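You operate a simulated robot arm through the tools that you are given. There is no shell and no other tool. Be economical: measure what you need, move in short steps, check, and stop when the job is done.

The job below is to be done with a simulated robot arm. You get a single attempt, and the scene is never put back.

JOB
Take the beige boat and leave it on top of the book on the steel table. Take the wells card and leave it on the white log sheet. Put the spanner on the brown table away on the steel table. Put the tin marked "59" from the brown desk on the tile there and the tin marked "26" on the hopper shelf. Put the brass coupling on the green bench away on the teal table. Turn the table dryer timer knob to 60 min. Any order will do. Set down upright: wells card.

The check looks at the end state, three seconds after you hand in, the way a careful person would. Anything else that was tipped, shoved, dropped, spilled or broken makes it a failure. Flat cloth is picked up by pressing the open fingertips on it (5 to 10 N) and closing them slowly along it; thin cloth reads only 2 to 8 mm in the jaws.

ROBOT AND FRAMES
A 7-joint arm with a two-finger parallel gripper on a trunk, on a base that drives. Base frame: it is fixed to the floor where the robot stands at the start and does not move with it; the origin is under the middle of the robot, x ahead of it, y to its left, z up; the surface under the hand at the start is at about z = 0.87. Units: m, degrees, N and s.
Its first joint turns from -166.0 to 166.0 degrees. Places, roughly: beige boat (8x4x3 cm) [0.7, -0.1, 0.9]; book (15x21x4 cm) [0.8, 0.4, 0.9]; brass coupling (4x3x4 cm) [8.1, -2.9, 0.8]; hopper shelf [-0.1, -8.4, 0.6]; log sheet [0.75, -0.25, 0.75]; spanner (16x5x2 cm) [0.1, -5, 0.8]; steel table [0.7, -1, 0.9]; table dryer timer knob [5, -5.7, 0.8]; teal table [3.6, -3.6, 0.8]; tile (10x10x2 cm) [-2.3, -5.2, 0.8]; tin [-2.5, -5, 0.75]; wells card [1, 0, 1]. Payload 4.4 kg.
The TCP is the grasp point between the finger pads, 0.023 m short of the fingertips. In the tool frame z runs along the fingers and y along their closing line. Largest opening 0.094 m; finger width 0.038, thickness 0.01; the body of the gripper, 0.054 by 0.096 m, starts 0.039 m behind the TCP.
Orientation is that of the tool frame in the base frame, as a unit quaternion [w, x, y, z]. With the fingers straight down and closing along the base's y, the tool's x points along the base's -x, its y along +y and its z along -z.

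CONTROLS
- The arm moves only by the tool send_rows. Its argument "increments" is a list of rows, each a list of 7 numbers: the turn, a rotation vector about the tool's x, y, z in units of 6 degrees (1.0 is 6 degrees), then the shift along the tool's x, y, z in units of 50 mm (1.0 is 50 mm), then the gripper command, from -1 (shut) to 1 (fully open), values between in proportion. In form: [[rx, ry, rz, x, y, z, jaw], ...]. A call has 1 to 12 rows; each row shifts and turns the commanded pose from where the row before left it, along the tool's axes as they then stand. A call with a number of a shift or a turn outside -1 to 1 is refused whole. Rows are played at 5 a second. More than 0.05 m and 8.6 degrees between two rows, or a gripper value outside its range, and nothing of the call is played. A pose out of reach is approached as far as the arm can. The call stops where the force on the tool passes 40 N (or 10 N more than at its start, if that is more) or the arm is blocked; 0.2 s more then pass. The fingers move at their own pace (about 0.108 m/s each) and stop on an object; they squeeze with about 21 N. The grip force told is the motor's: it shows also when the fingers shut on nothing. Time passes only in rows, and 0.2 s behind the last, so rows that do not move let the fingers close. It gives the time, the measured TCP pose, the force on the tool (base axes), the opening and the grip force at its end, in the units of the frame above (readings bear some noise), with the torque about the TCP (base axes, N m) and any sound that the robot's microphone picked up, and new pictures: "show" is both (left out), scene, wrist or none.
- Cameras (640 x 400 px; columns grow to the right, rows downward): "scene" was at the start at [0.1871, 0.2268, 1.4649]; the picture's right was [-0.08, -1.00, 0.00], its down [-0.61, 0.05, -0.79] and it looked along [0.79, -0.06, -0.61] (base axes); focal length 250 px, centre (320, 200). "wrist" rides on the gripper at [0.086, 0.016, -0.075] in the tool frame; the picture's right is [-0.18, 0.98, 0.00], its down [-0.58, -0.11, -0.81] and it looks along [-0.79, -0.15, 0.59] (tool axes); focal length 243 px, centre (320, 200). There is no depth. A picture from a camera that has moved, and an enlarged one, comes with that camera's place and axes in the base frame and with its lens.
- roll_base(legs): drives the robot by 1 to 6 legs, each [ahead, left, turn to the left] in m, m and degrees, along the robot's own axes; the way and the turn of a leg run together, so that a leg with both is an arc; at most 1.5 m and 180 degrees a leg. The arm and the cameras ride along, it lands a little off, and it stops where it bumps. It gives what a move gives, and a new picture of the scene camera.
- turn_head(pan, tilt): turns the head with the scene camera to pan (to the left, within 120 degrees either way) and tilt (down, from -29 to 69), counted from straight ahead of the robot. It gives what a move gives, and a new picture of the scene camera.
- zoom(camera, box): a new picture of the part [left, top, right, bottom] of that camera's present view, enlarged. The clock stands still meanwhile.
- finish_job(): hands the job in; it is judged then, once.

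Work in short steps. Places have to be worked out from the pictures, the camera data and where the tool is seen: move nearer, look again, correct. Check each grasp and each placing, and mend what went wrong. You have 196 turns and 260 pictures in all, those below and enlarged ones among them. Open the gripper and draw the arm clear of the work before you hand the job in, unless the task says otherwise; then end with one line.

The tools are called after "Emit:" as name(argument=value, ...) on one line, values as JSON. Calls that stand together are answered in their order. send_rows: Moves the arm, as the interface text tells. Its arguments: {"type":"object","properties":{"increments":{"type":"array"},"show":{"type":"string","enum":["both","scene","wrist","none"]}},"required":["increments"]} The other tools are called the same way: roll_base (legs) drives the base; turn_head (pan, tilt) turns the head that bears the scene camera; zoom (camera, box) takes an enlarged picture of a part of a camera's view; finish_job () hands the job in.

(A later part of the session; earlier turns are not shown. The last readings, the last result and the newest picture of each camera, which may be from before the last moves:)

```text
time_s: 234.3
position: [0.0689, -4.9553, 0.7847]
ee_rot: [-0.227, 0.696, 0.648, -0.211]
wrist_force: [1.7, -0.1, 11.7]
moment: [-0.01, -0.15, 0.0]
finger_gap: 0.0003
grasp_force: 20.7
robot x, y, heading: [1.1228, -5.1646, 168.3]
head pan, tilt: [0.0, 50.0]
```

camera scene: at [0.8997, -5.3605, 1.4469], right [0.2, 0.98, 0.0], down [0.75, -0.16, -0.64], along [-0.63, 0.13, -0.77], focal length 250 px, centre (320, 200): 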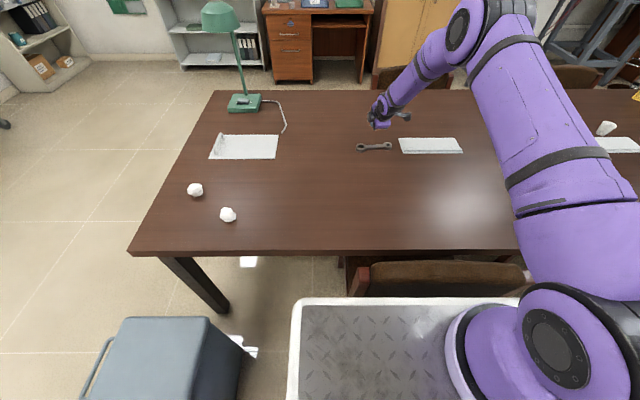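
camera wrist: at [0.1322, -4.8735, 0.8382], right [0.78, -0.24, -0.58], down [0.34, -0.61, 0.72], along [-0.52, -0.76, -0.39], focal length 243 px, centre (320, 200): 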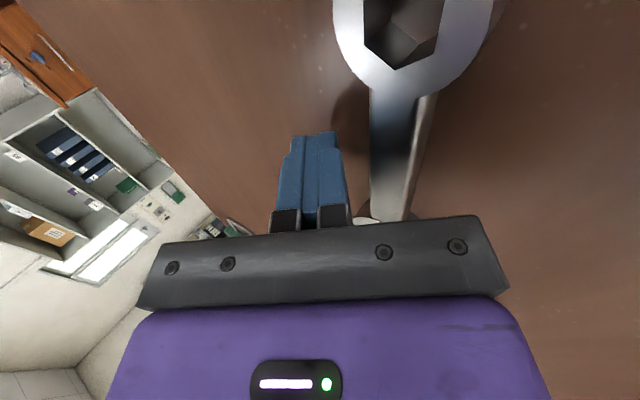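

Contact with the table at z 0.785. I raise 3 mm and pull toward the robot by 15 cm.

Emit:
send_rows(increments=[[0, 0, 0, 0, -0.03, -0.04, -1], [0, 0, 0, 0, 0.2, -0.145, -1], [0, 0, 0, 0, 0.32, -0.235, -1], [0, 0, 0, 0, 0.32, -0.235, -1], [0, 0, 0, 0, 0.32, -0.235, -1], [0, 0, 0, 0, 0.32, -0.235, -1], [0, 0, 0, 0, 0.32, -0.235, -1], [0, 0, 0, 0, 0.32, -0.235, -1], [0, 0, 0, 0, 0.32, -0.235, -1], [0, 0, 0, 0, 0, 0, -1]], show="both")

```text
time_s: 236.5
position: [0.2212, -4.9672, 0.7867]
ee_rot: [-0.226, 0.696, 0.648, -0.21]
wrist_force: [0.9, 0.9, 0.8]
moment: [-0.03, -0.02, 0.01]
finger_gap: 0.0
grasp_force: 21.0
robot x, y, heading: [1.121, -5.1661, 168.4]
head pan, tilt: [0.0, 50.0]
camera scene: at [0.8996, -5.3605, 1.4468], right [0.2, 0.98, 0.0], down [0.75, -0.16, -0.64], along [-0.63, 0.13, -0.77], focal length 250 px, centre (320, 200)
camera wrist: at [0.2843, -4.8836, 0.836], right [0.78, -0.24, -0.58], down [0.34, -0.61, 0.72], along [-0.52, -0.76, -0.39], focal length 243 px, centre (320, 200)
```

scene: 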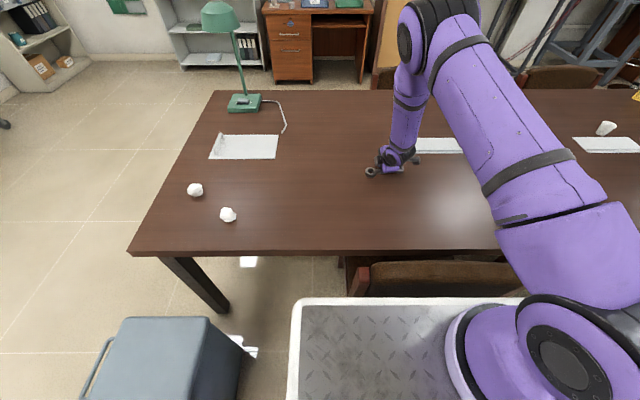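
wrist: 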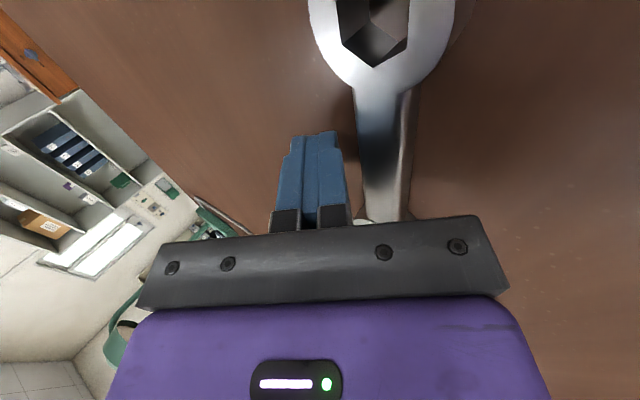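

The spanner followed; it now lies near (0.235, -4.96). I back off, lift 12 cm, and bring the hand upright with the jaws open.

Emit:
send_rows(increments=[[0, 0, 0, 0, -0.16, 0.12, -1], [0, 0, 0, 0, -0.47, -0.65, -1], [0, 0, 0, 0, -0.47, -0.65, -1], [0, 0, 0, 0, -0.47, -0.65, -1], [-1, 0, 0, 0, 0, 0, 0], [-1, 0, 0, 0, 0, 0, 0], [-1, 0, 0, 0, 0, 0, 0], [-1, 0, 0, 0, 0, 0, 0], [-1, 0, 0, 0, 0, 0, 0], [-1, 0, 0, 0, 0, 0, 0], [0, 0, 0, 0, 0, 0, 0]], show="both")

```text
time_s: 238.9
position: [0.2115, -4.9665, 0.9065]
ee_rot: [-0.001, 0.732, 0.681, 0.001]
wrist_force: [0.1, -0.1, -0.7]
moment: [-0.02, 0.03, -0.01]
finger_gap: 0.047
grasp_force: 0.1
robot x, y, heading: [1.1191, -5.1651, 168.4]
head pan, tilt: [0.0, 50.0]
camera scene: at [0.8996, -5.3604, 1.4469], right [0.2, 0.98, 0.0], down [0.75, -0.16, -0.64], along [-0.63, 0.13, -0.77], focal length 250 px, centre (320, 200)
camera wrist: at [0.2336, -4.8809, 0.9798], right [0.97, -0.25, 0.0], down [-0.15, -0.57, 0.81], along [-0.2, -0.78, -0.59], focal length 243 px, centre (320, 200)
```

scene: 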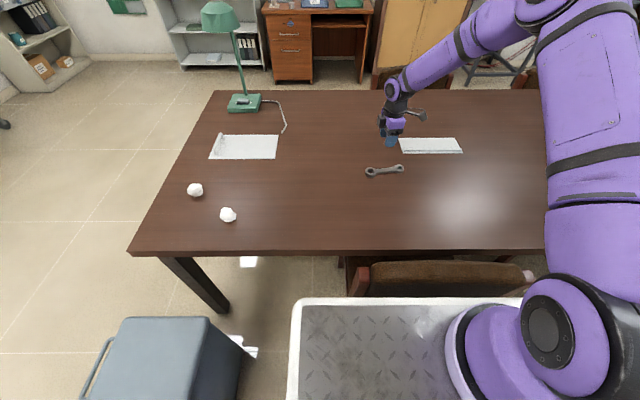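
wrist: 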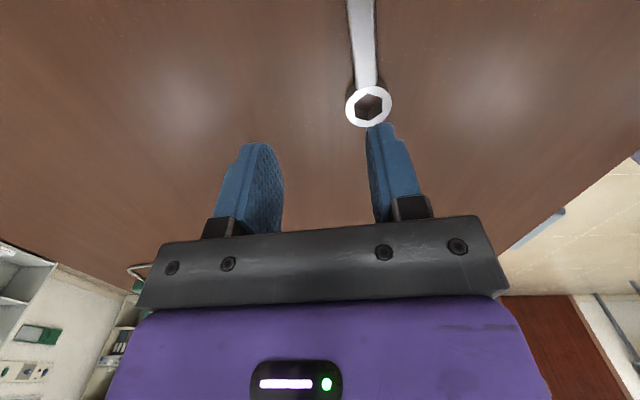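

The handle lies at x ≈ 0.247, along y. I shift 3.6 cm and descend over it, then close.

Emit:
send_rows(increments=[[0, 0, 0, 0.06, 0.71, 0.2, 0.2], [0, 0, 0, 0, 0, 0.7, 0.2], [0, 0, 0, 0, 0, 0.7, 0.2], [0, 0, 0, 0, 0, 0.5, 0.2], [0, 0, 0, 0, 0, 0.28, 0.2], [0, 0, 0, 0, 0, 0, 0.2]], show="wrist")

Emit:
send_rows(increments=[[0, 0, 0, 0, 0, 0, -0.3], [0, 0, 0, 0, 0, 0, -0.7], [0, 0, 0, 0, 0, 0, -1], [0, 0, 0, 0, 0, 0, -1]], show="wrist")

```text
time_s: 240.3
position: [0.2476, -4.9665, 0.7863]
ee_rot: [-0.001, 0.732, 0.682, 0.0]
wrist_force: [-0.3, 0.3, -0.1]
moment: [0.03, 0.02, -0.04]
finger_gap: 0.0565
grasp_force: 0.0
robot x, y, heading: [1.1234, -5.1661, 168.4]
head pan, tilt: [0.0, 50.0]
camera wrist: at [0.2689, -4.8809, 0.8601], right [0.97, -0.25, 0.0], down [-0.15, -0.57, 0.81], along [-0.2, -0.78, -0.59], focal length 243 px, centre (320, 200)
```

wrist: 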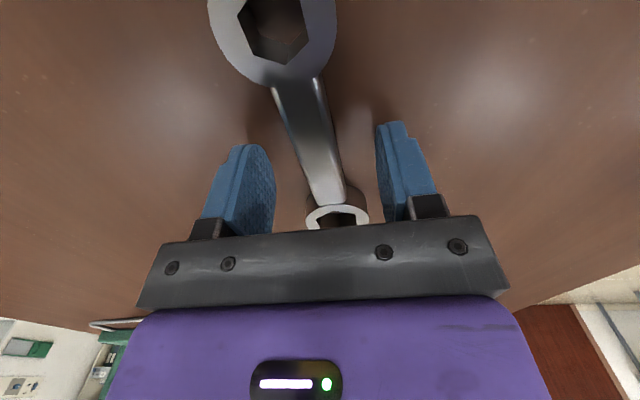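

```text
time_s: 241.3
position: [0.2458, -4.9671, 0.7874]
ee_rot: [-0.001, 0.731, 0.682, 0.0]
wrist_force: [0.5, 0.3, 0.7]
moment: [0.0, -0.01, 0.02]
finger_gap: 0.0405
grasp_force: 20.7
robot x, y, heading: [1.1228, -5.1668, 167.9]
head pan, tilt: [0.0, 50.0]
camera wrist: at [0.2688, -4.8809, 0.8602], right [0.97, -0.25, 0.0], down [-0.15, -0.57, 0.81], along [-0.2, -0.78, -0.59], focal length 243 px, centre (320, 200)
```

wrist: 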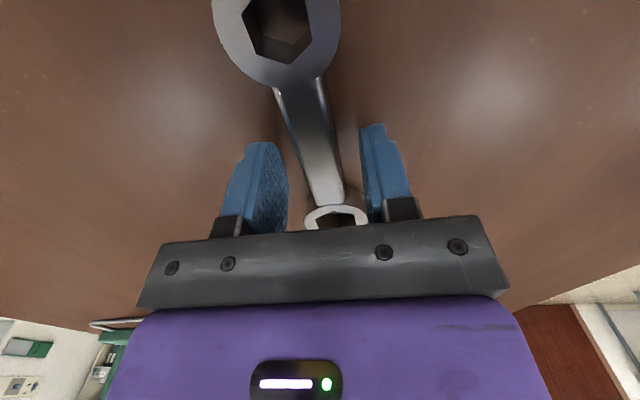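

The jaws stopped at 40 mm with full force, apparently holding the spanner. I lift gently to verify.

Emit:
send_rows(increments=[[0, 0, 0, 0, 0, -0.3, -1], [0, 0, 0, 0, 0, -0.7, -1], [0, 0, 0, 0, 0, -0.8, -1], [0, 0, 0, 0, 0, 0, -1]], show="both")

```text
time_s: 242.3
position: [0.2465, -4.9659, 0.8758]
ee_rot: [-0.001, 0.732, 0.681, 0.0]
wrist_force: [0.1, -0.2, -1.5]
moment: [0.03, -0.01, -0.01]
finger_gap: 0.0409
grasp_force: 20.8
robot x, y, heading: [1.121, -5.1641, 168.6]
head pan, tilt: [0.0, 50.0]
camera scene: at [0.8994, -5.3604, 1.4468], right [0.2, 0.98, 0.0], down [0.75, -0.16, -0.64], along [-0.63, 0.13, -0.77], focal length 250 px, centre (320, 200)
camera wrist: at [0.2683, -4.88, 0.9503], right [0.97, -0.25, 0.0], down [-0.15, -0.57, 0.81], along [-0.2, -0.78, -0.59], focal length 243 px, centre (320, 200)
```

scene: 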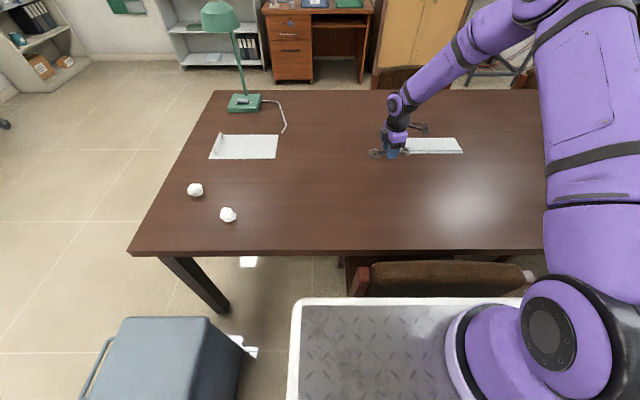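
wrist: 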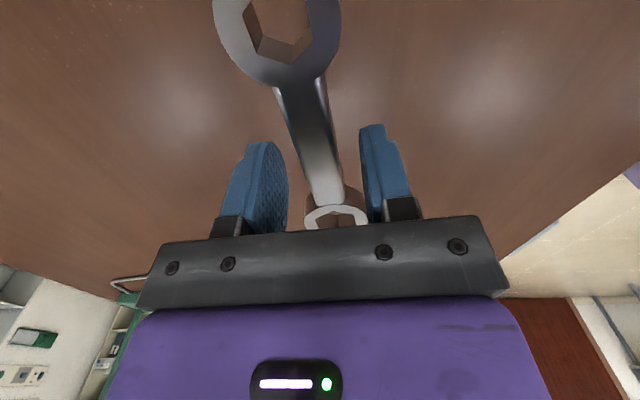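

Spanner held. I raise it and draw it in, then drive to the east side of the steel table.

Emit:
send_rows(increments=[[0, 0, 0, 0, 0.3, -0.85, -1], [0, 0, 0, 0, 0.3, -0.85, -1], [0, 0, 0, 0, 0.3, -0.85, -1], [0, 0, 0, 0, 0.3, -0.85, -1], [0, 0, 0, 0, 0.3, -0.85, -1], [0, 0, 0, 0, 0.3, -0.85, -1], [0, 0, 0, 0, 0.3, -0.85, -1], [0, 0, 0, 0, 0.3, -0.85, -1], [0, 0, 0, 0, 0, 0, -1]], show="none")

Emit:
roll_base(legs=[[-0.5, 0, 0], [0, 0, -90], [1.5, 0, 0], [1.5, 0, 0], [1.5, 0, 0]])

Emit:
turn_head(pan=60, tilt=30)

```text
time_s: 244.3
position: [0.3675, -4.9751, 1.2175]
ee_rot: [-0.001, 0.731, 0.682, 0.0]
wrist_force: [-0.4, 0.2, -2.0]
moment: [-0.05, -0.02, -0.01]
finger_gap: 0.0407
grasp_force: 21.3
robot x, y, heading: [1.1188, -5.1634, 168.2]
head pan, tilt: [0.0, 50.0]
```

```text
time_s: 272.2
position: [2.7026, -0.0981, 1.2175]
ee_rot: [-0.001, 1.0, -0.03, 0.001]
wrist_force: [-0.8, 0.1, -1.2]
moment: [-0.01, 0.02, -0.01]
finger_gap: 0.041
grasp_force: 20.8
robot x, y, heading: [2.5183, -0.8514, 79.1]
head pan, tilt: [0.0, 50.0]
camera scene: at [2.3242, -0.6358, 1.4468], right [0.98, -0.19, 0.0], down [-0.15, -0.75, -0.64], along [0.12, 0.63, -0.77], focal length 250 px, centre (320, 200)
```

scene: 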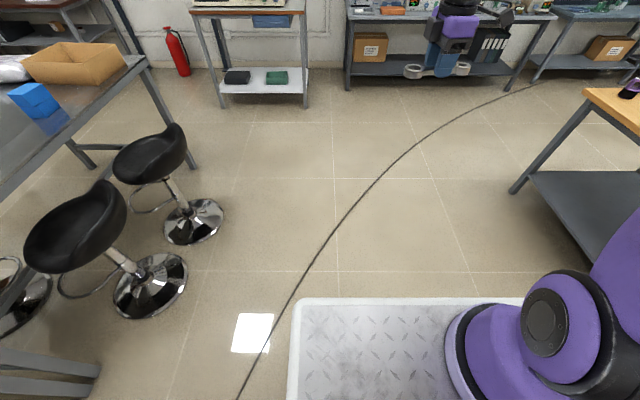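

```text
time_s: 273.5
position: [2.7015, -0.0974, 1.2163]
ee_rot: [0.0, 1.0, -0.029, 0.001]
wrist_force: [-0.3, -0.2, -1.4]
moment: [0.01, 0.01, 0.0]
finger_gap: 0.0409
grasp_force: 20.9
robot x, y, heading: [2.5201, -0.8558, 79.1]
head pan, tilt: [60.0, 30.0]
camera scene: at [2.2413, -0.652, 1.4764], right [0.66, 0.75, 0.0], down [0.38, -0.33, -0.87], along [-0.65, 0.57, -0.5], focal length 250 px, centre (320, 200)
```

scene: 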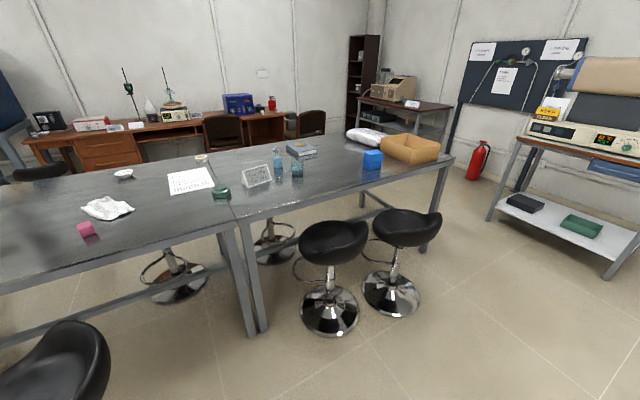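

The stools leave a gap at s ≈ 0.1 between them, opposite the card. I turn to face the table, centre on that gap, approach partly and look.

Emit:
roll_base(legs=[[0, 0, 89.3], [0, -0.22, 0], [0.45, 0, 0]])

Emit:
turn_head(pan=0, tilt=55)

```text
time_s: 281.3
position: [1.3744, -0.3534, 1.2155]
ee_rot: [0.0, 0.733, 0.681, 0.0]
wrist_force: [-0.3, 0.3, -1.4]
moment: [0.03, 0.03, 0.0]
finger_gap: 0.0409
grasp_force: 20.9
robot x, y, heading: [2.1284, -0.5467, 168.0]
head pan, tilt: [60.0, 30.0]
camera scene: at [1.9198, -0.8244, 1.4764], right [-0.74, 0.67, 0.0], down [0.33, 0.37, -0.87], along [-0.58, -0.64, -0.5], focal length 250 px, centre (320, 200)
```

scene: 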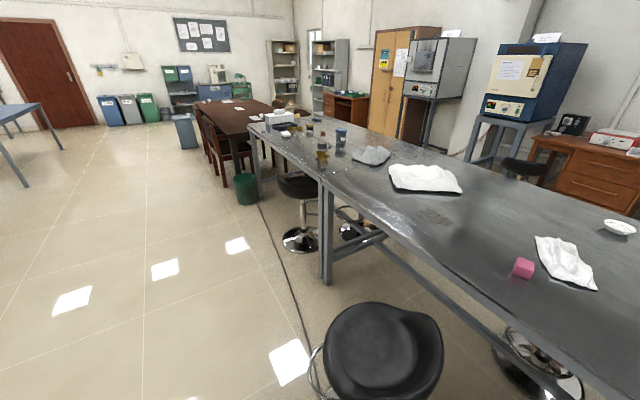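

```text
time_s: 282.6
position: [1.3729, -0.3541, 1.218]
ee_rot: [-0.001, 0.732, 0.681, 0.001]
wrist_force: [-0.3, 0.2, -2.3]
moment: [-0.03, -0.02, 0.02]
finger_gap: 0.0408
grasp_force: 21.1
robot x, y, heading: [2.124, -0.5441, 168.3]
head pan, tilt: [0.0, 55.0]
camera scene: at [1.9097, -0.7422, 1.4404], right [0.21, 0.98, 0.0], down [0.8, -0.17, -0.57], along [-0.56, 0.12, -0.82], focal length 250 px, centre (320, 200)
```

scene: 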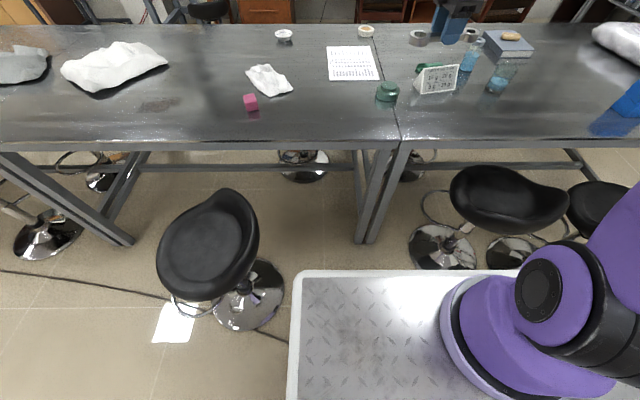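

The card (with its wells drawing facing me) stands at about (1.068, -0.10). I shift 6 cm left to centre between the stools and drive ahead 25 cm.

Emit:
roll_base(legs=[[0, 0.06, 0.2], [0.25, 0, 0]])

```text
time_s: 285.0
position: [1.1153, -0.3653, 1.2166]
ee_rot: [-0.001, 0.731, 0.682, 0.002]
wrist_force: [-0.2, 0.4, -1.9]
moment: [0.01, -0.01, 0.01]
finger_gap: 0.0405
grasp_force: 20.9
robot x, y, heading: [1.8679, -0.5577, 168.2]
head pan, tilt: [0.0, 55.0]
camera scene: at [1.6523, -0.7509, 1.4403], right [0.2, 0.98, 0.0], down [0.8, -0.17, -0.57], along [-0.56, 0.12, -0.82], focal length 250 px, centre (320, 200)
```

scene: 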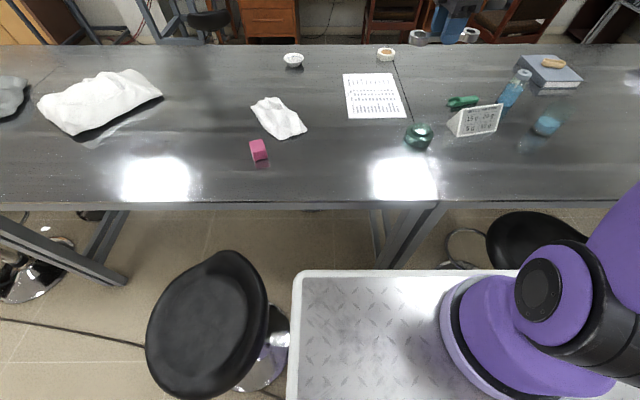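

In position. I move over the empty spot at (1.12, -0.55) and lower the spanner to just above the table.

Emit:
send_rows(increments=[[0, 0, 0, -0.92, 0.09, 0, -1], [0, 0, 0, -0.92, 0.09, 0, -1], [0, 0, 0, -0.92, 0.09, 0, -1], [0, 0, 0, -0.92, 0.09, 0, -1], [0, 0, 0, 0, 0, 0.9, -1], [0, 0, 0, 0, 0, 0.9, -1], [0, 0, 0, 0, 0, 0.9, -1], [0, 0, 0, 0, 0, 0.9, -1], [0, 0, 0, 0, 0, 0.9, -1], [0, 0, 0, 0, 0, 0.9, -1], [0, 0, 0, 0, 0, 0.6, -1], [0, 0, 0, 0, 0, 0, -1]], show="both")

```text
time_s: 287.6
position: [1.12, -0.5498, 0.9158]
ee_rot: [-0.001, 0.731, 0.682, 0.0]
wrist_force: [-0.4, 0.0, -1.5]
moment: [0.03, -0.02, 0.0]
finger_gap: 0.0407
grasp_force: 21.0
robot x, y, heading: [1.8675, -0.5534, 168.2]
head pan, tilt: [0.0, 55.0]
camera scene: at [1.6525, -0.751, 1.4403], right [0.2, 0.98, 0.0], down [0.8, -0.17, -0.57], along [-0.56, 0.12, -0.82], focal length 250 px, centre (320, 200)
camera wrist: at [1.142, -0.4638, 0.9895], right [0.97, -0.25, 0.0], down [-0.15, -0.57, 0.81], along [-0.2, -0.78, -0.59], focal length 243 px, centre (320, 200)
```

scene: 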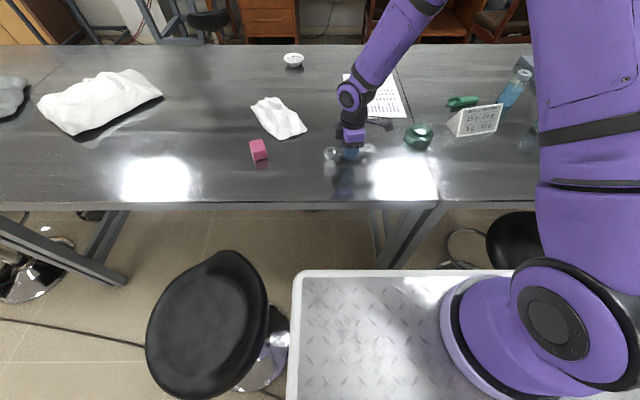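
wrist: 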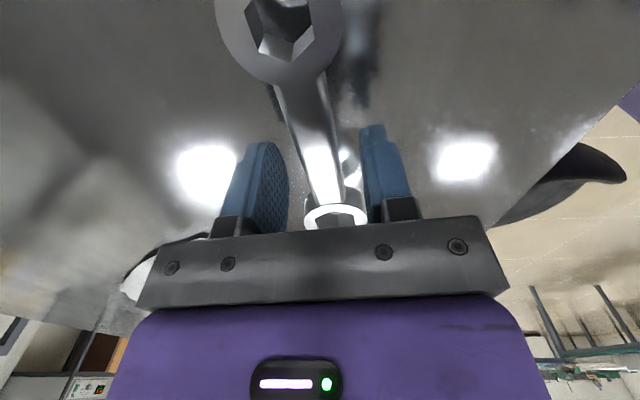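

Clear spot below. I lower in small steps until contact.

Emit:
send_rows(increments=[[0, 0, 0, 0, 0, 0.1, -1], [0, 0, 0, 0, 0, 0.08, -1], [0, 0, 0, 0, 0, 0.06, -1], [0, 0, 0, 0, 0, 0, -1]], show="none")

Emit:
send_rows(increments=[[0, 0, 0, 0, 0, 0.05, -1], [0, 0, 0, 0, 0, 0.05, -1], [0, 0, 0, 0, 0, 0, -1]], show="none")

```text
time_s: 288.6
position: [1.1185, -0.5496, 0.9046]
ee_rot: [0.0, 0.731, 0.682, 0.001]
wrist_force: [-0.1, 0.0, -1.8]
moment: [0.0, 0.02, 0.01]
finger_gap: 0.0406
grasp_force: 21.4
robot x, y, heading: [1.8694, -0.555, 168.3]
head pan, tilt: [0.0, 55.0]
```

```text
time_s: 289.4
position: [1.1191, -0.5497, 0.9002]
ee_rot: [-0.001, 0.731, 0.682, 0.001]
wrist_force: [0.2, -1.1, -1.6]
moment: [-0.01, -0.03, -0.02]
finger_gap: 0.0406
grasp_force: 20.3
robot x, y, heading: [1.8692, -0.5526, 168.6]
head pan, tilt: [0.0, 55.0]
```

Emit:
send_rows(increments=[[0, 0, 0, 0, 0, 0.04, -1], [0, 0, 0, 0, 0, 0.04, -1], [0, 0, 0, 0, 0, 0, -1]], show="none")

```text
time_s: 290.2
position: [1.1204, -0.5503, 0.8968]
ee_rot: [-0.001, 0.731, 0.682, 0.001]
wrist_force: [0.7, 0.1, 14.3]
moment: [-0.14, -0.02, 0.06]
finger_gap: 0.041
grasp_force: 21.1
robot x, y, heading: [1.8714, -0.5541, 168.4]
head pan, tilt: [0.0, 55.0]
```

Contact at 14 N. I open and rise.

Emit:
send_rows(increments=[[0, 0, 0, 0, 0, -0.02, -0.2], [0, 0, 0, 0, 0, 0, 0.2], [0, 0, 0, 0, 0, 0, 0.6], [0, 0, 0, 0, 0, -0.4, 0.8], [0, 0, 0, 0, 0, -0.8, 1], [0, 0, 0, 0, 0, -0.9, 1], [0, 0, 0, 0, 0, -0.9, 1], [0, 0, 0, 0, 0, -0.9, 1], [0, 0, 0, 0, 0, -0.8, 1]], show="both")

```text
time_s: 292.2
position: [1.119, -0.5491, 1.1318]
ee_rot: [0.0, 0.732, 0.682, 0.0]
wrist_force: [-0.7, 0.3, -1.0]
moment: [-0.01, -0.01, -0.01]
finger_gap: 0.0942
grasp_force: 0.1
robot x, y, heading: [1.8651, -0.5532, 168.3]
head pan, tilt: [0.0, 55.0]
camera scene: at [1.6519, -0.751, 1.4403], right [0.2, 0.98, 0.0], down [0.8, -0.17, -0.57], along [-0.56, 0.12, -0.82], focal length 250 px, centre (320, 200)
camera wrist: at [1.1413, -0.4639, 1.2046], right [0.97, -0.25, 0.0], down [-0.15, -0.57, 0.81], along [-0.2, -0.78, -0.59], focal length 243 px, centre (320, 200)
```

scene: 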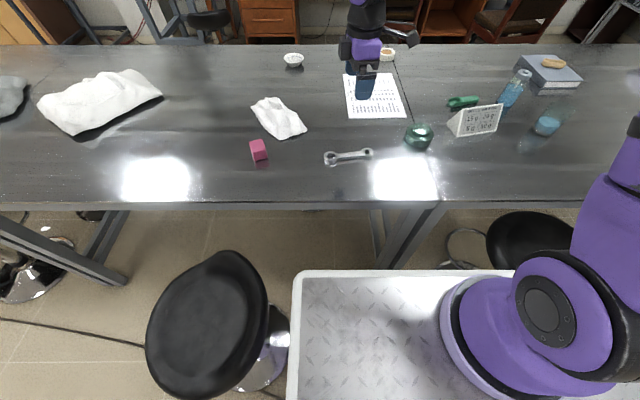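
wrist: 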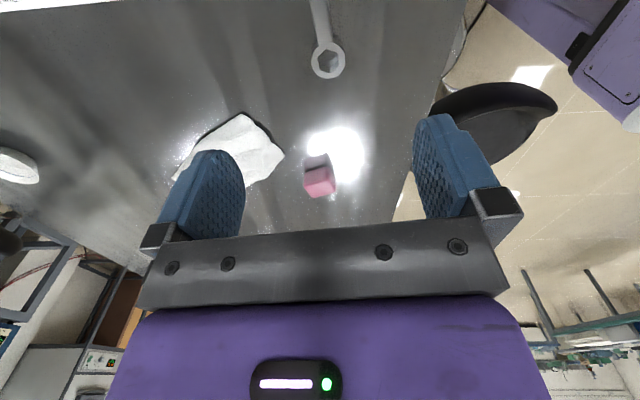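

Spanner done. I zoom on the card to refine its place and shape.

Emit:
zoom(camera="scene", box=[400, 80, 528, 160])

```text
5.00 times, centred on (464, 120) of scene
camera zoom: at [1.6519, -0.751, 1.4403], right [0.2, 0.98, 0.0], down [0.8, -0.17, -0.57], along [-0.56, 0.12, -0.82], focal length 1249 px, centre (-400, 600)
```

zoom: 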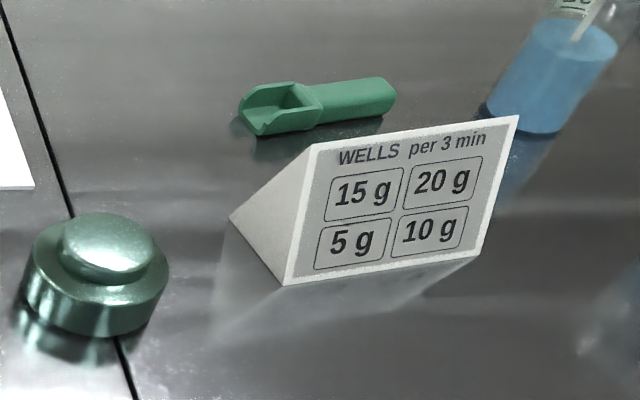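

The card is a solid prism: base x 1.029–1.102, y -0.161…-0.020, apex z ≈ 0.953. I move above its centre (1.066, -0.09) with the jaws closing along x.

Emit:
send_rows(increments=[[0, 0, -0.68, 0, 0, 0, 1], [0, 0, 0, 0.917, -0.107, 0.12, 1], [0, 0, 0, 0.917, -0.107, 0.12, 1], [0, 0, 0, 0.917, -0.107, 0.12, 1], [0, 0, 0, 0.917, -0.107, 0.12, 1], [0, 0, 0, 0.917, -0.107, 0.12, 1], [0, 0, 0, 0.917, -0.107, 0.12, 1], [0, 0, 0, 0.917, -0.107, 0.12, 1], [0, 0, 0, 0.917, -0.107, 0.12, 1], [0, 0, 0, 0.917, -0.107, 0.12, 1], [0, 0, 0, 0.917, -0.107, 0.12, 1], [0, 0, 0, 0, 0, 0, 1]], show="both")

```text
time_s: 294.8
position: [1.0639, -0.0912, 1.072]
ee_rot: [-0.001, 0.707, 0.708, 0.001]
wrist_force: [-0.6, -0.7, 0.6]
moment: [0.01, 0.01, 0.01]
finger_gap: 0.0938
grasp_force: 0.0
robot x, y, heading: [1.8685, -0.5561, 168.4]
head pan, tilt: [0.0, 55.0]
camera scene: at [1.6524, -0.7509, 1.4403], right [0.2, 0.98, 0.0], down [0.8, -0.17, -0.57], along [-0.56, 0.12, -0.82], focal length 250 px, centre (320, 200)
camera wrist: at [1.0799, -0.0041, 1.1462], right [0.98, -0.18, 0.0], down [-0.11, -0.58, 0.81], along [-0.15, -0.79, -0.59], focal length 243 px, centre (320, 200)
```

scene: 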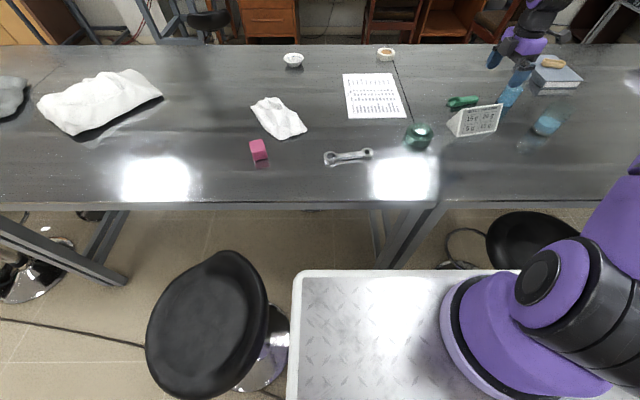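
wrist: 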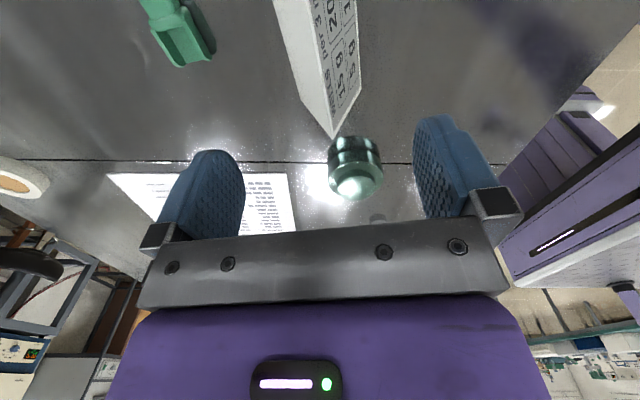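

Aligned: the ridge end reads (1.063, -0.161). I descend astride the ridge and close slowly.

Emit:
send_rows(increments=[[0, 0, 0, 0, 0, 0.8, 1], [0, 0, 0, 0, 0, 0.8, 1], [0, 0, 0, 0, 0, 0.8, 1], [0, 0, 0, 0, 0, 0.56, 1], [0, 0, 0, 0, 0, 0, 0.6], [0, 0, 0, 0, 0, 0, 0.3], [0, 0, 0, 0, 0, 0, 0.1], [0, 0, 0, 0, 0, 0, -0.05], [0, 0, 0, 0, 0, 0, -0.2], [0, 0, 0, 0, 0, 0, -0.6], [0, 0, 0, 0, 0, 0, -1]], show="both")

```text
time_s: 297.2
position: [1.0669, -0.0908, 0.9241]
ee_rot: [0.0, 0.707, 0.707, 0.002]
wrist_force: [0.3, -0.2, 0.8]
moment: [-0.05, 0.03, 0.02]
finger_gap: 0.046
grasp_force: 20.8
robot x, y, heading: [1.8685, -0.5544, 168.3]
head pan, tilt: [0.0, 55.0]
camera scene: at [1.6524, -0.7509, 1.4403], right [0.2, 0.98, 0.0], down [0.8, -0.17, -0.57], along [-0.56, 0.12, -0.82], focal length 250 px, centre (320, 200)
camera wrist: at [1.082, -0.0035, 0.9979], right [0.98, -0.18, 0.0], down [-0.11, -0.58, 0.81], along [-0.15, -0.79, -0.59], focal length 243 px, centre (320, 200)
```

scene: 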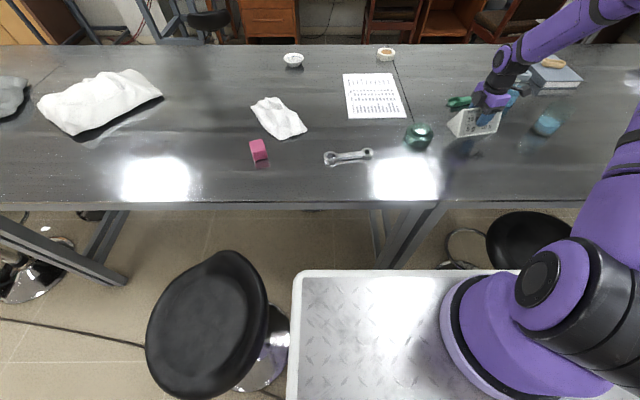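
wrist: 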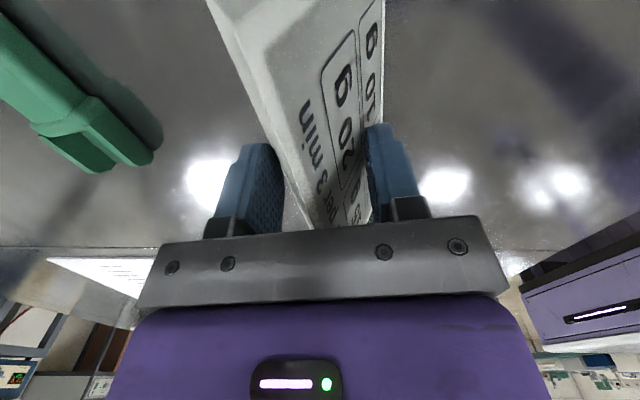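

Closed at 46 mm as predicted. I lift gently to test the hold.

Emit:
send_rows(increments=[[0, 0, 0, 0, 0, -0.15, -1], [0, 0, 0, 0, 0, -0.3, -1], [0, 0, 0, 0, 0, -0.5, -1], [0, 0, 0, 0, 0, -0.6, -1], [0, 0, 0, 0, 0, -0.6, -1], [0, 0, 0, 0, 0, 0, -1]], show="both")

```text
time_s: 298.6
position: [1.0663, -0.0907, 1.033]
ee_rot: [0.0, 0.707, 0.707, 0.0]
wrist_force: [0.3, -0.2, 0.3]
moment: [-0.01, 0.0, -0.02]
finger_gap: 0.046
grasp_force: 21.1
robot x, y, heading: [1.8698, -0.5589, 168.2]
head pan, tilt: [0.0, 55.0]
camera scene: at [1.6523, -0.7508, 1.4403], right [0.2, 0.98, 0.0], down [0.8, -0.17, -0.57], along [-0.56, 0.12, -0.82], focal length 250 px, centre (320, 200)
camera wrist: at [1.0825, -0.0033, 1.1057], right [0.98, -0.18, 0.0], down [-0.11, -0.58, 0.81], along [-0.15, -0.79, -0.59], focal length 243 px, centre (320, 200)
```

scene: 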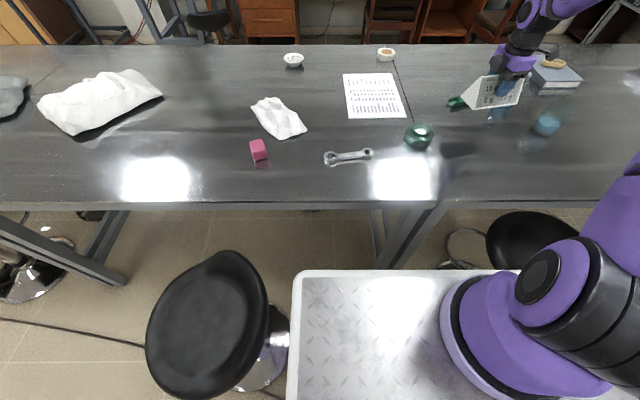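
wrist: 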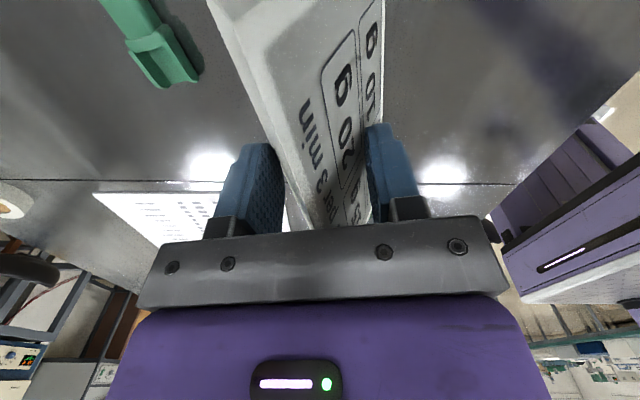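

Held upright. I drive 4 cm closer, then carry the card over the log sheet and turn it 12° to line up with the sheet.

Emit:
roll_base(legs=[[0.04, 0, 0]])

Emit:
send_rows(increments=[[0, 0, 0, -0.4, -0.17, 0, -1], [0, 0, 0, -0.7, -0.3, 0, -1], [0, 0, 0, -0.7, -0.3, 0, -1], [0, 0, 0, -0.7, -0.3, 0, -1], [0, 0, 0, -0.7, -0.3, 0, -1], [0, 0, 0, -0.7, -0.3, 0, -1], [0, 0, 0, -0.7, -0.3, 0, -1], [0, 0, 0, -0.7, -0.3, 0, -1], [0, 0, 0, -0.7, -0.3, 0, -1], [0, 0, 1, 0, 0, 0, -1], [0, 0, 1, 0, 0, 0, -1], [0, 0, 0, 0, 0, 0, -1]], show="both")

```text
time_s: 299.4
position: [1.0274, -0.0834, 1.0307]
ee_rot: [0.0, 0.707, 0.707, 0.001]
wrist_force: [-0.1, 0.7, 0.2]
moment: [0.0, -0.03, -0.03]
finger_gap: 0.0456
grasp_force: 21.1
robot x, y, heading: [1.8321, -0.549, 168.4]
head pan, tilt: [0.0, 55.0]
camera scene: at [1.613, -0.7427, 1.4403], right [0.2, 0.98, 0.0], down [0.8, -0.17, -0.57], along [-0.56, 0.12, -0.82], focal length 250 px, centre (320, 200)
```

scene: 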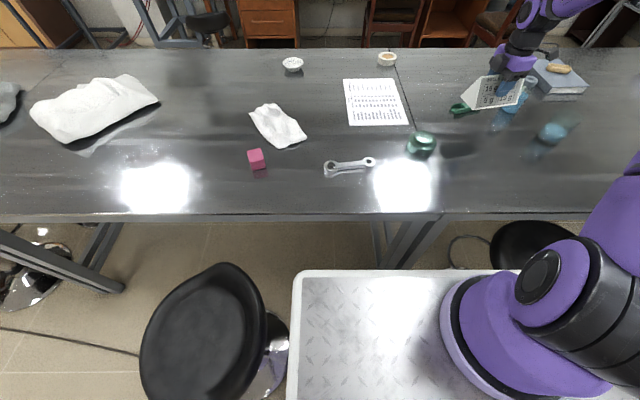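

```text
time_s: 302.0
position: [0.8995, -0.3828, 1.0311]
ee_rot: [0.001, 0.777, 0.63, 0.001]
wrist_force: [0.6, 0.4, 0.2]
moment: [0.01, -0.02, -0.01]
finger_gap: 0.0452
grasp_force: 21.6
robot x, y, heading: [1.8284, -0.5459, 168.4]
head pan, tilt: [0.0, 55.0]
camera scene: at [1.613, -0.7428, 1.4403], right [0.2, 0.98, 0.0], down [0.8, -0.17, -0.57], along [-0.56, 0.12, -0.82], focal length 250 px, centre (320, 200)
camera wrist: at [0.933, -0.3007, 1.1047], right [0.92, -0.38, 0.0], down [-0.23, -0.55, 0.81], along [-0.31, -0.74, -0.59], focal length 243 px, centre (320, 200)
```

scene: 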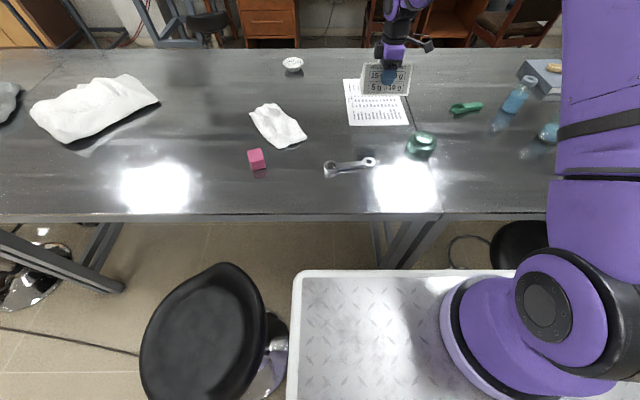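
wrist: 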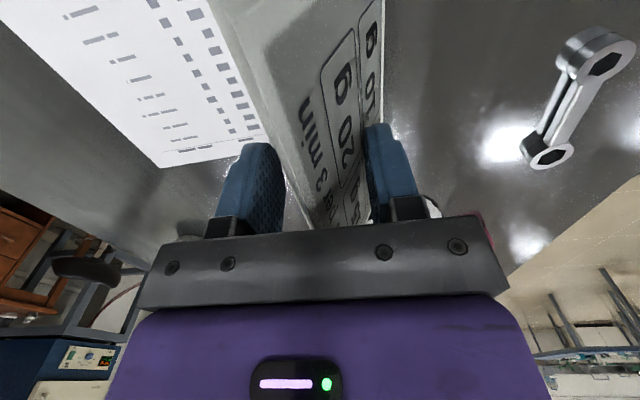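

The card is over the sheet, about 1.4 cm inside its edge. I lower it, then feel for contact.

Emit:
send_rows(increments=[[0, 0, 0, 0, 0, 0.5, -1], [0, 0, 0, 0, 0, 0.6, -1], [0, 0, 0, 0, 0, 0.5, -1], [0, 0, 0, 0, 0, 0.34, -1], [0, 0, 0, 0, 0, 0, -1]], show="both")

Emit:
send_rows(increments=[[0, 0, 0, 0, 0, 0.04, -1], [0, 0, 0, 0, 0, 0.04, -1], [0, 0, 0, 0, 0, 0, -1]], show="none")

```text
time_s: 303.2
position: [0.8993, -0.3839, 0.9343]
ee_rot: [-0.001, 0.777, 0.63, 0.0]
wrist_force: [-0.7, 0.7, -0.7]
moment: [0.01, 0.01, 0.01]
finger_gap: 0.0448
grasp_force: 21.0
robot x, y, heading: [1.828, -0.5416, 168.4]
head pan, tilt: [0.0, 55.0]
camera scene: at [1.613, -0.7428, 1.4403], right [0.2, 0.98, 0.0], down [0.8, -0.17, -0.57], along [-0.56, 0.12, -0.82], focal length 250 px, centre (320, 200)
camera wrist: at [0.9328, -0.3013, 1.0075], right [0.92, -0.38, 0.0], down [-0.23, -0.55, 0.81], along [-0.31, -0.74, -0.59], focal length 243 px, centre (320, 200)
```

scene: 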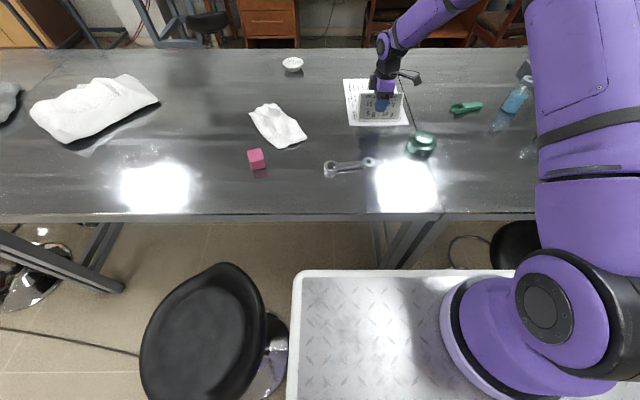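
wrist: 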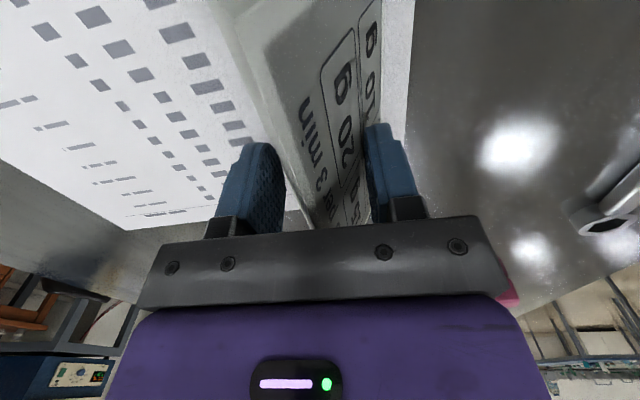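

```text
time_s: 304.0
position: [0.899, -0.382, 0.9302]
ee_rot: [-0.001, 0.777, 0.63, 0.0]
wrist_force: [0.7, 0.3, -0.9]
moment: [0.02, 0.01, -0.02]
finger_gap: 0.0449
grasp_force: 20.7
robot x, y, heading: [1.8302, -0.5454, 168.3]
head pan, tilt: [0.0, 55.0]
```

Emit:
send_rows(increments=[[0, 0, 0, 0, 0, 0.04, -1], [0, 0, 0, 0, 0, 0.03, -1], [0, 0, 0, 0, 0, 0, -1]], show="none")

```text
time_s: 304.8
position: [0.8989, -0.3829, 0.9289]
ee_rot: [-0.003, 0.777, 0.63, -0.001]
wrist_force: [0.9, 0.3, 20.0]
moment: [-0.02, -0.07, 0.0]
finger_gap: 0.0449
grasp_force: 21.2
robot x, y, heading: [1.8291, -0.546, 168.4]
head pan, tilt: [0.0, 55.0]
```

Contact at 20 N. I ease up a touch, open slowly, and lift off.

Emit:
send_rows(increments=[[0, 0, 0, 0, 0, -0.04, -1], [0, 0, 0, 0, 0, 0, 0.05], [0, 0, 0, 0, 0, 0, 0.25], [0, 0, 0, 0, 0, 0, 0.6], [0, 0, 0, 0, 0, 0, 1], [0, 0, 0, 0, 0, -0.4, 1], [0, 0, 0, 0, 0, -0.8, 1], [0, 0, 0, 0, 0, -0.9, 1], [0, 0, 0, 0, 0, -0.9, 1], [0, 0, 0, 0, 0, -0.9, 1], [0, 0, 0, 0, 0, -0.9, 1]], show="both")

```text
time_s: 307.2
position: [0.8989, -0.3841, 1.1702]
ee_rot: [0.0, 0.777, 0.629, 0.0]
wrist_force: [-0.3, 0.1, -0.9]
moment: [-0.01, 0.01, 0.01]
finger_gap: 0.0938
grasp_force: 0.0
robot x, y, heading: [1.83, -0.545, 168.3]
head pan, tilt: [0.0, 55.0]
camera scene: at [1.6126, -0.7427, 1.4403], right [0.2, 0.98, 0.0], down [0.8, -0.17, -0.57], along [-0.56, 0.12, -0.82], focal length 250 px, centre (320, 200)
camera wrist: at [0.9316, -0.3012, 1.2433], right [0.92, -0.38, 0.0], down [-0.23, -0.55, 0.81], along [-0.31, -0.74, -0.59], focal length 243 px, centre (320, 200)
```

scene: 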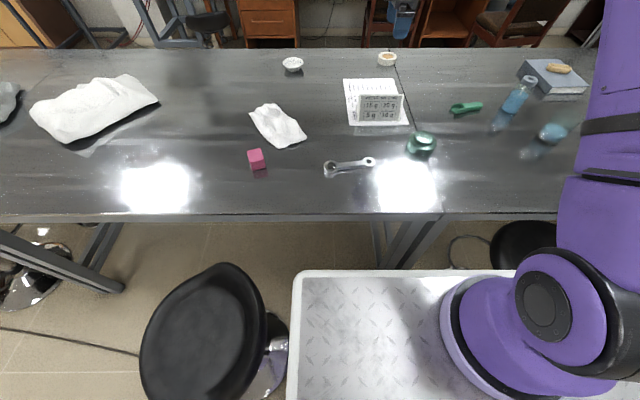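
wrist: 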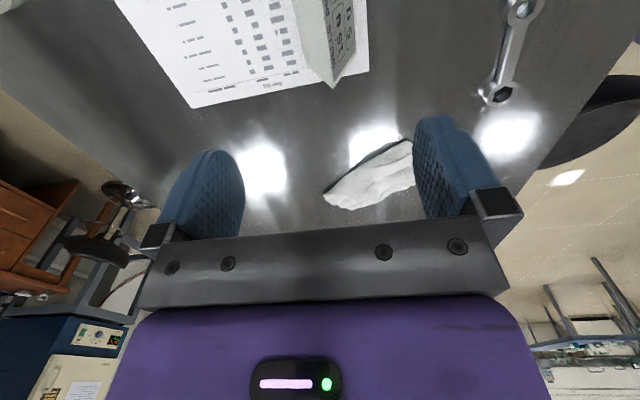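

The card stands upright on the sheet. I retract the arm, back out between the stools, and drive to the gap between the teal and orange tables to look east.

Emit:
send_rows(increments=[[0, 0, 0, 0, 0.7, -0.4, 1], [0, 0, 0, 0, 0.85, -0.25, 1], [0, 0, 0, 0, 0.85, -0.25, 1], [0, 0, 0, 0, 0.85, -0.25, 1], [0, 0, 0, 0, 0.85, -0.2, 1], [0, 0, 0, 0, 0.85, -0.2, 1], [0, 0, 0, 0, 0, 0, 1]], show="none")

Emit:
roll_base(legs=[[-0.6, 0, 0], [0, 0, 126], [1.4, 0, 0], [0, 0, 54]])

Emit:
turn_head(pan=0, tilt=20)

```text
time_s: 308.8
position: [1.1411, -0.4349, 1.2459]
ee_rot: [0.0, 0.777, 0.63, 0.001]
wrist_force: [0.4, 0.2, -0.5]
moment: [0.01, -0.01, -0.02]
finger_gap: 0.094
grasp_force: 0.1
robot x, y, heading: [1.83, -0.5438, 168.2]
head pan, tilt: [0.0, 55.0]
```

```text
time_s: 326.5
position: [3.7212, -1.999, 1.2461]
ee_rot: [0.0, -0.647, 0.762, -0.002]
wrist_force: [1.0, 0.0, -1.1]
moment: [0.01, -0.01, -0.01]
finger_gap: 0.0941
grasp_force: 0.1
robot x, y, heading: [3.0293, -1.9173, -9.1]
head pan, tilt: [0.0, 55.0]
camera scene: at [3.2372, -1.715, 1.4403], right [-0.16, -0.99, 0.0], down [-0.81, 0.13, -0.57], along [0.57, -0.09, -0.82], focal length 250 px, centre (320, 200)
```

scene: 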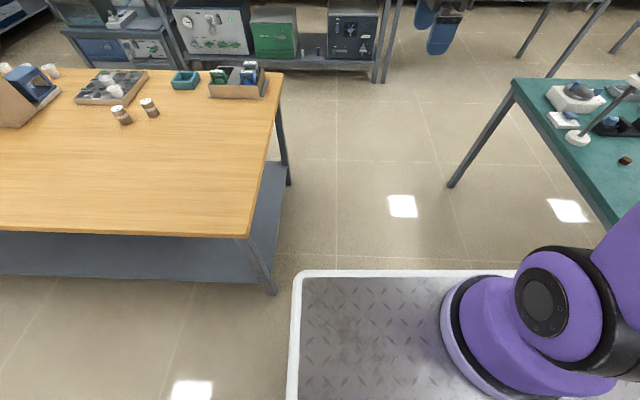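

```text
time_s: 327.5
position: [3.7208, -2.0003, 1.2453]
ee_rot: [0.0, -0.647, 0.763, -0.001]
wrist_force: [1.2, -0.7, 0.7]
moment: [-0.02, 0.01, -0.03]
finger_gap: 0.0941
grasp_force: 0.0
robot x, y, heading: [3.0273, -1.9167, -9.2]
head pan, tilt: [0.0, 20.0]
camera scene: at [3.258, -1.7183, 1.4924], right [-0.16, -0.99, 0.0], down [-0.34, 0.05, -0.94], along [0.93, -0.15, -0.34], focal length 250 px, centre (320, 200)
```

scene: 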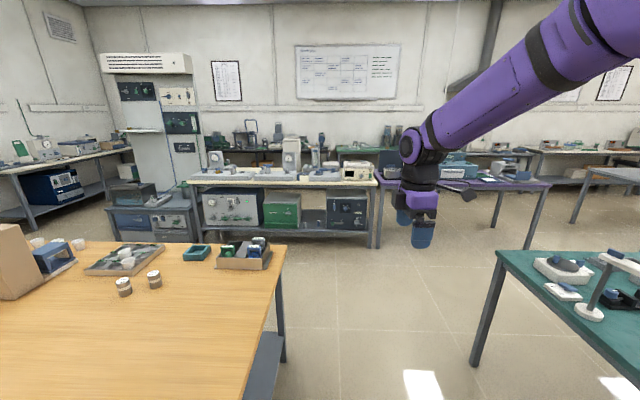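

The gap between the tables is about 1 m. I drive through it eastward, then turn south to see the dryer.

Emit:
roll_base(legs=[[0, -0.08, -3], [1.4, 0, 0], [0.6, 0, 0], [0, 0, -75]])

Emit:
turn_head(pan=5, tilt=20)

```text
time_s: 341.4
position: [5.0326, -3.1206, 1.2441]
ee_rot: [-0.001, -0.021, 1.0, 0.0]
wrist_force: [0.7, -0.4, 0.9]
moment: [0.0, -0.02, -0.01]
finger_gap: 0.0938
grasp_force: 0.0
robot x, y, heading: [4.9704, -2.4273, -87.6]
head pan, tilt: [0.0, 20.0]
camera scene: at [5.2154, -2.6094, 1.4924], right [-1.0, -0.05, 0.0], down [-0.02, 0.34, -0.94], along [0.04, -0.94, -0.34], focal length 250 px, centre (320, 200)
```

scene: 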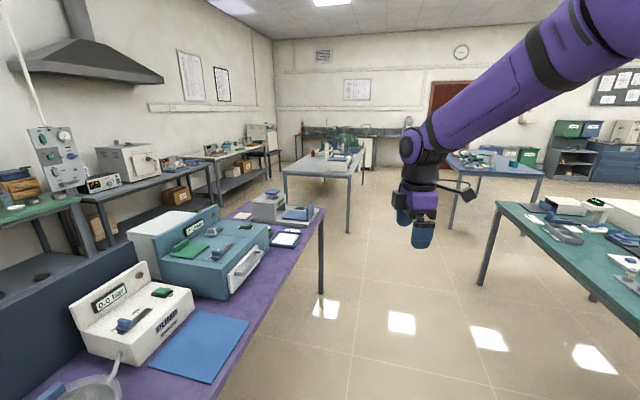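

```text
time_s: 342.1
position: [5.0337, -3.1209, 1.2454]
ee_rot: [-0.001, -0.022, 1.0, -0.001]
wrist_force: [-0.7, 0.7, 0.7]
moment: [-0.03, 0.01, -0.01]
finger_gap: 0.094
grasp_force: 0.1
robot x, y, heading: [4.9736, -2.4265, -86.9]
head pan, tilt: [5.0, 20.0]
camera scene: at [5.2235, -2.6087, 1.4924], right [-0.99, -0.13, 0.0], down [-0.05, 0.34, -0.94], along [0.13, -0.93, -0.34], focal length 250 px, centre (320, 200)
```

scene: 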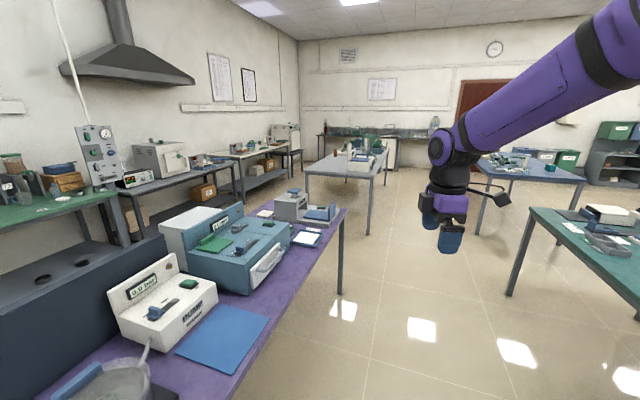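

The dryer is on the next table to the south near (5, -5.7). I zoom on it.

Emit:
zoom(camera="scene", box=[300, 120, 400, 190])

Emit:
zoom(camera="scene", box=[0, 140, 130, 230])

```text
5.71 times, centred on (350, 155) of scene
camera zoom: at [5.2235, -2.6087, 1.4924], right [-0.99, -0.13, 0.0], down [-0.05, 0.34, -0.94], along [0.13, -0.93, -0.34], focal length 1428 px, centre (149, 457)
```

zoom: 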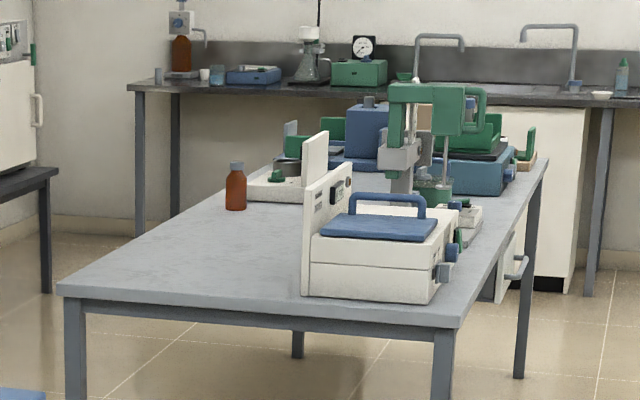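

```text
4.44 times, centred on (65, 185) of scene
camera zoom: at [5.2235, -2.6087, 1.4924], right [-0.99, -0.13, 0.0], down [-0.05, 0.34, -0.94], along [0.13, -0.93, -0.34], focal length 1110 px, centre (1453, 267)
```

zoom: 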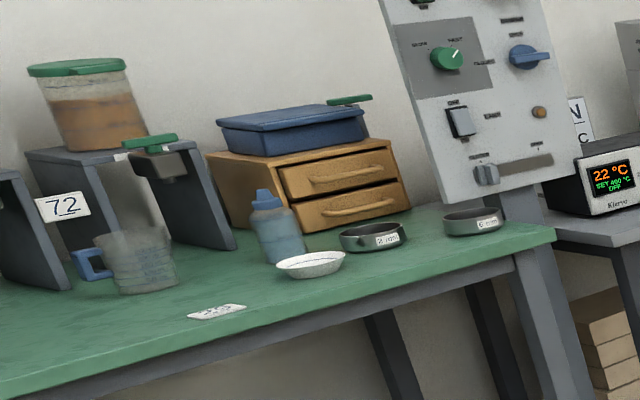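

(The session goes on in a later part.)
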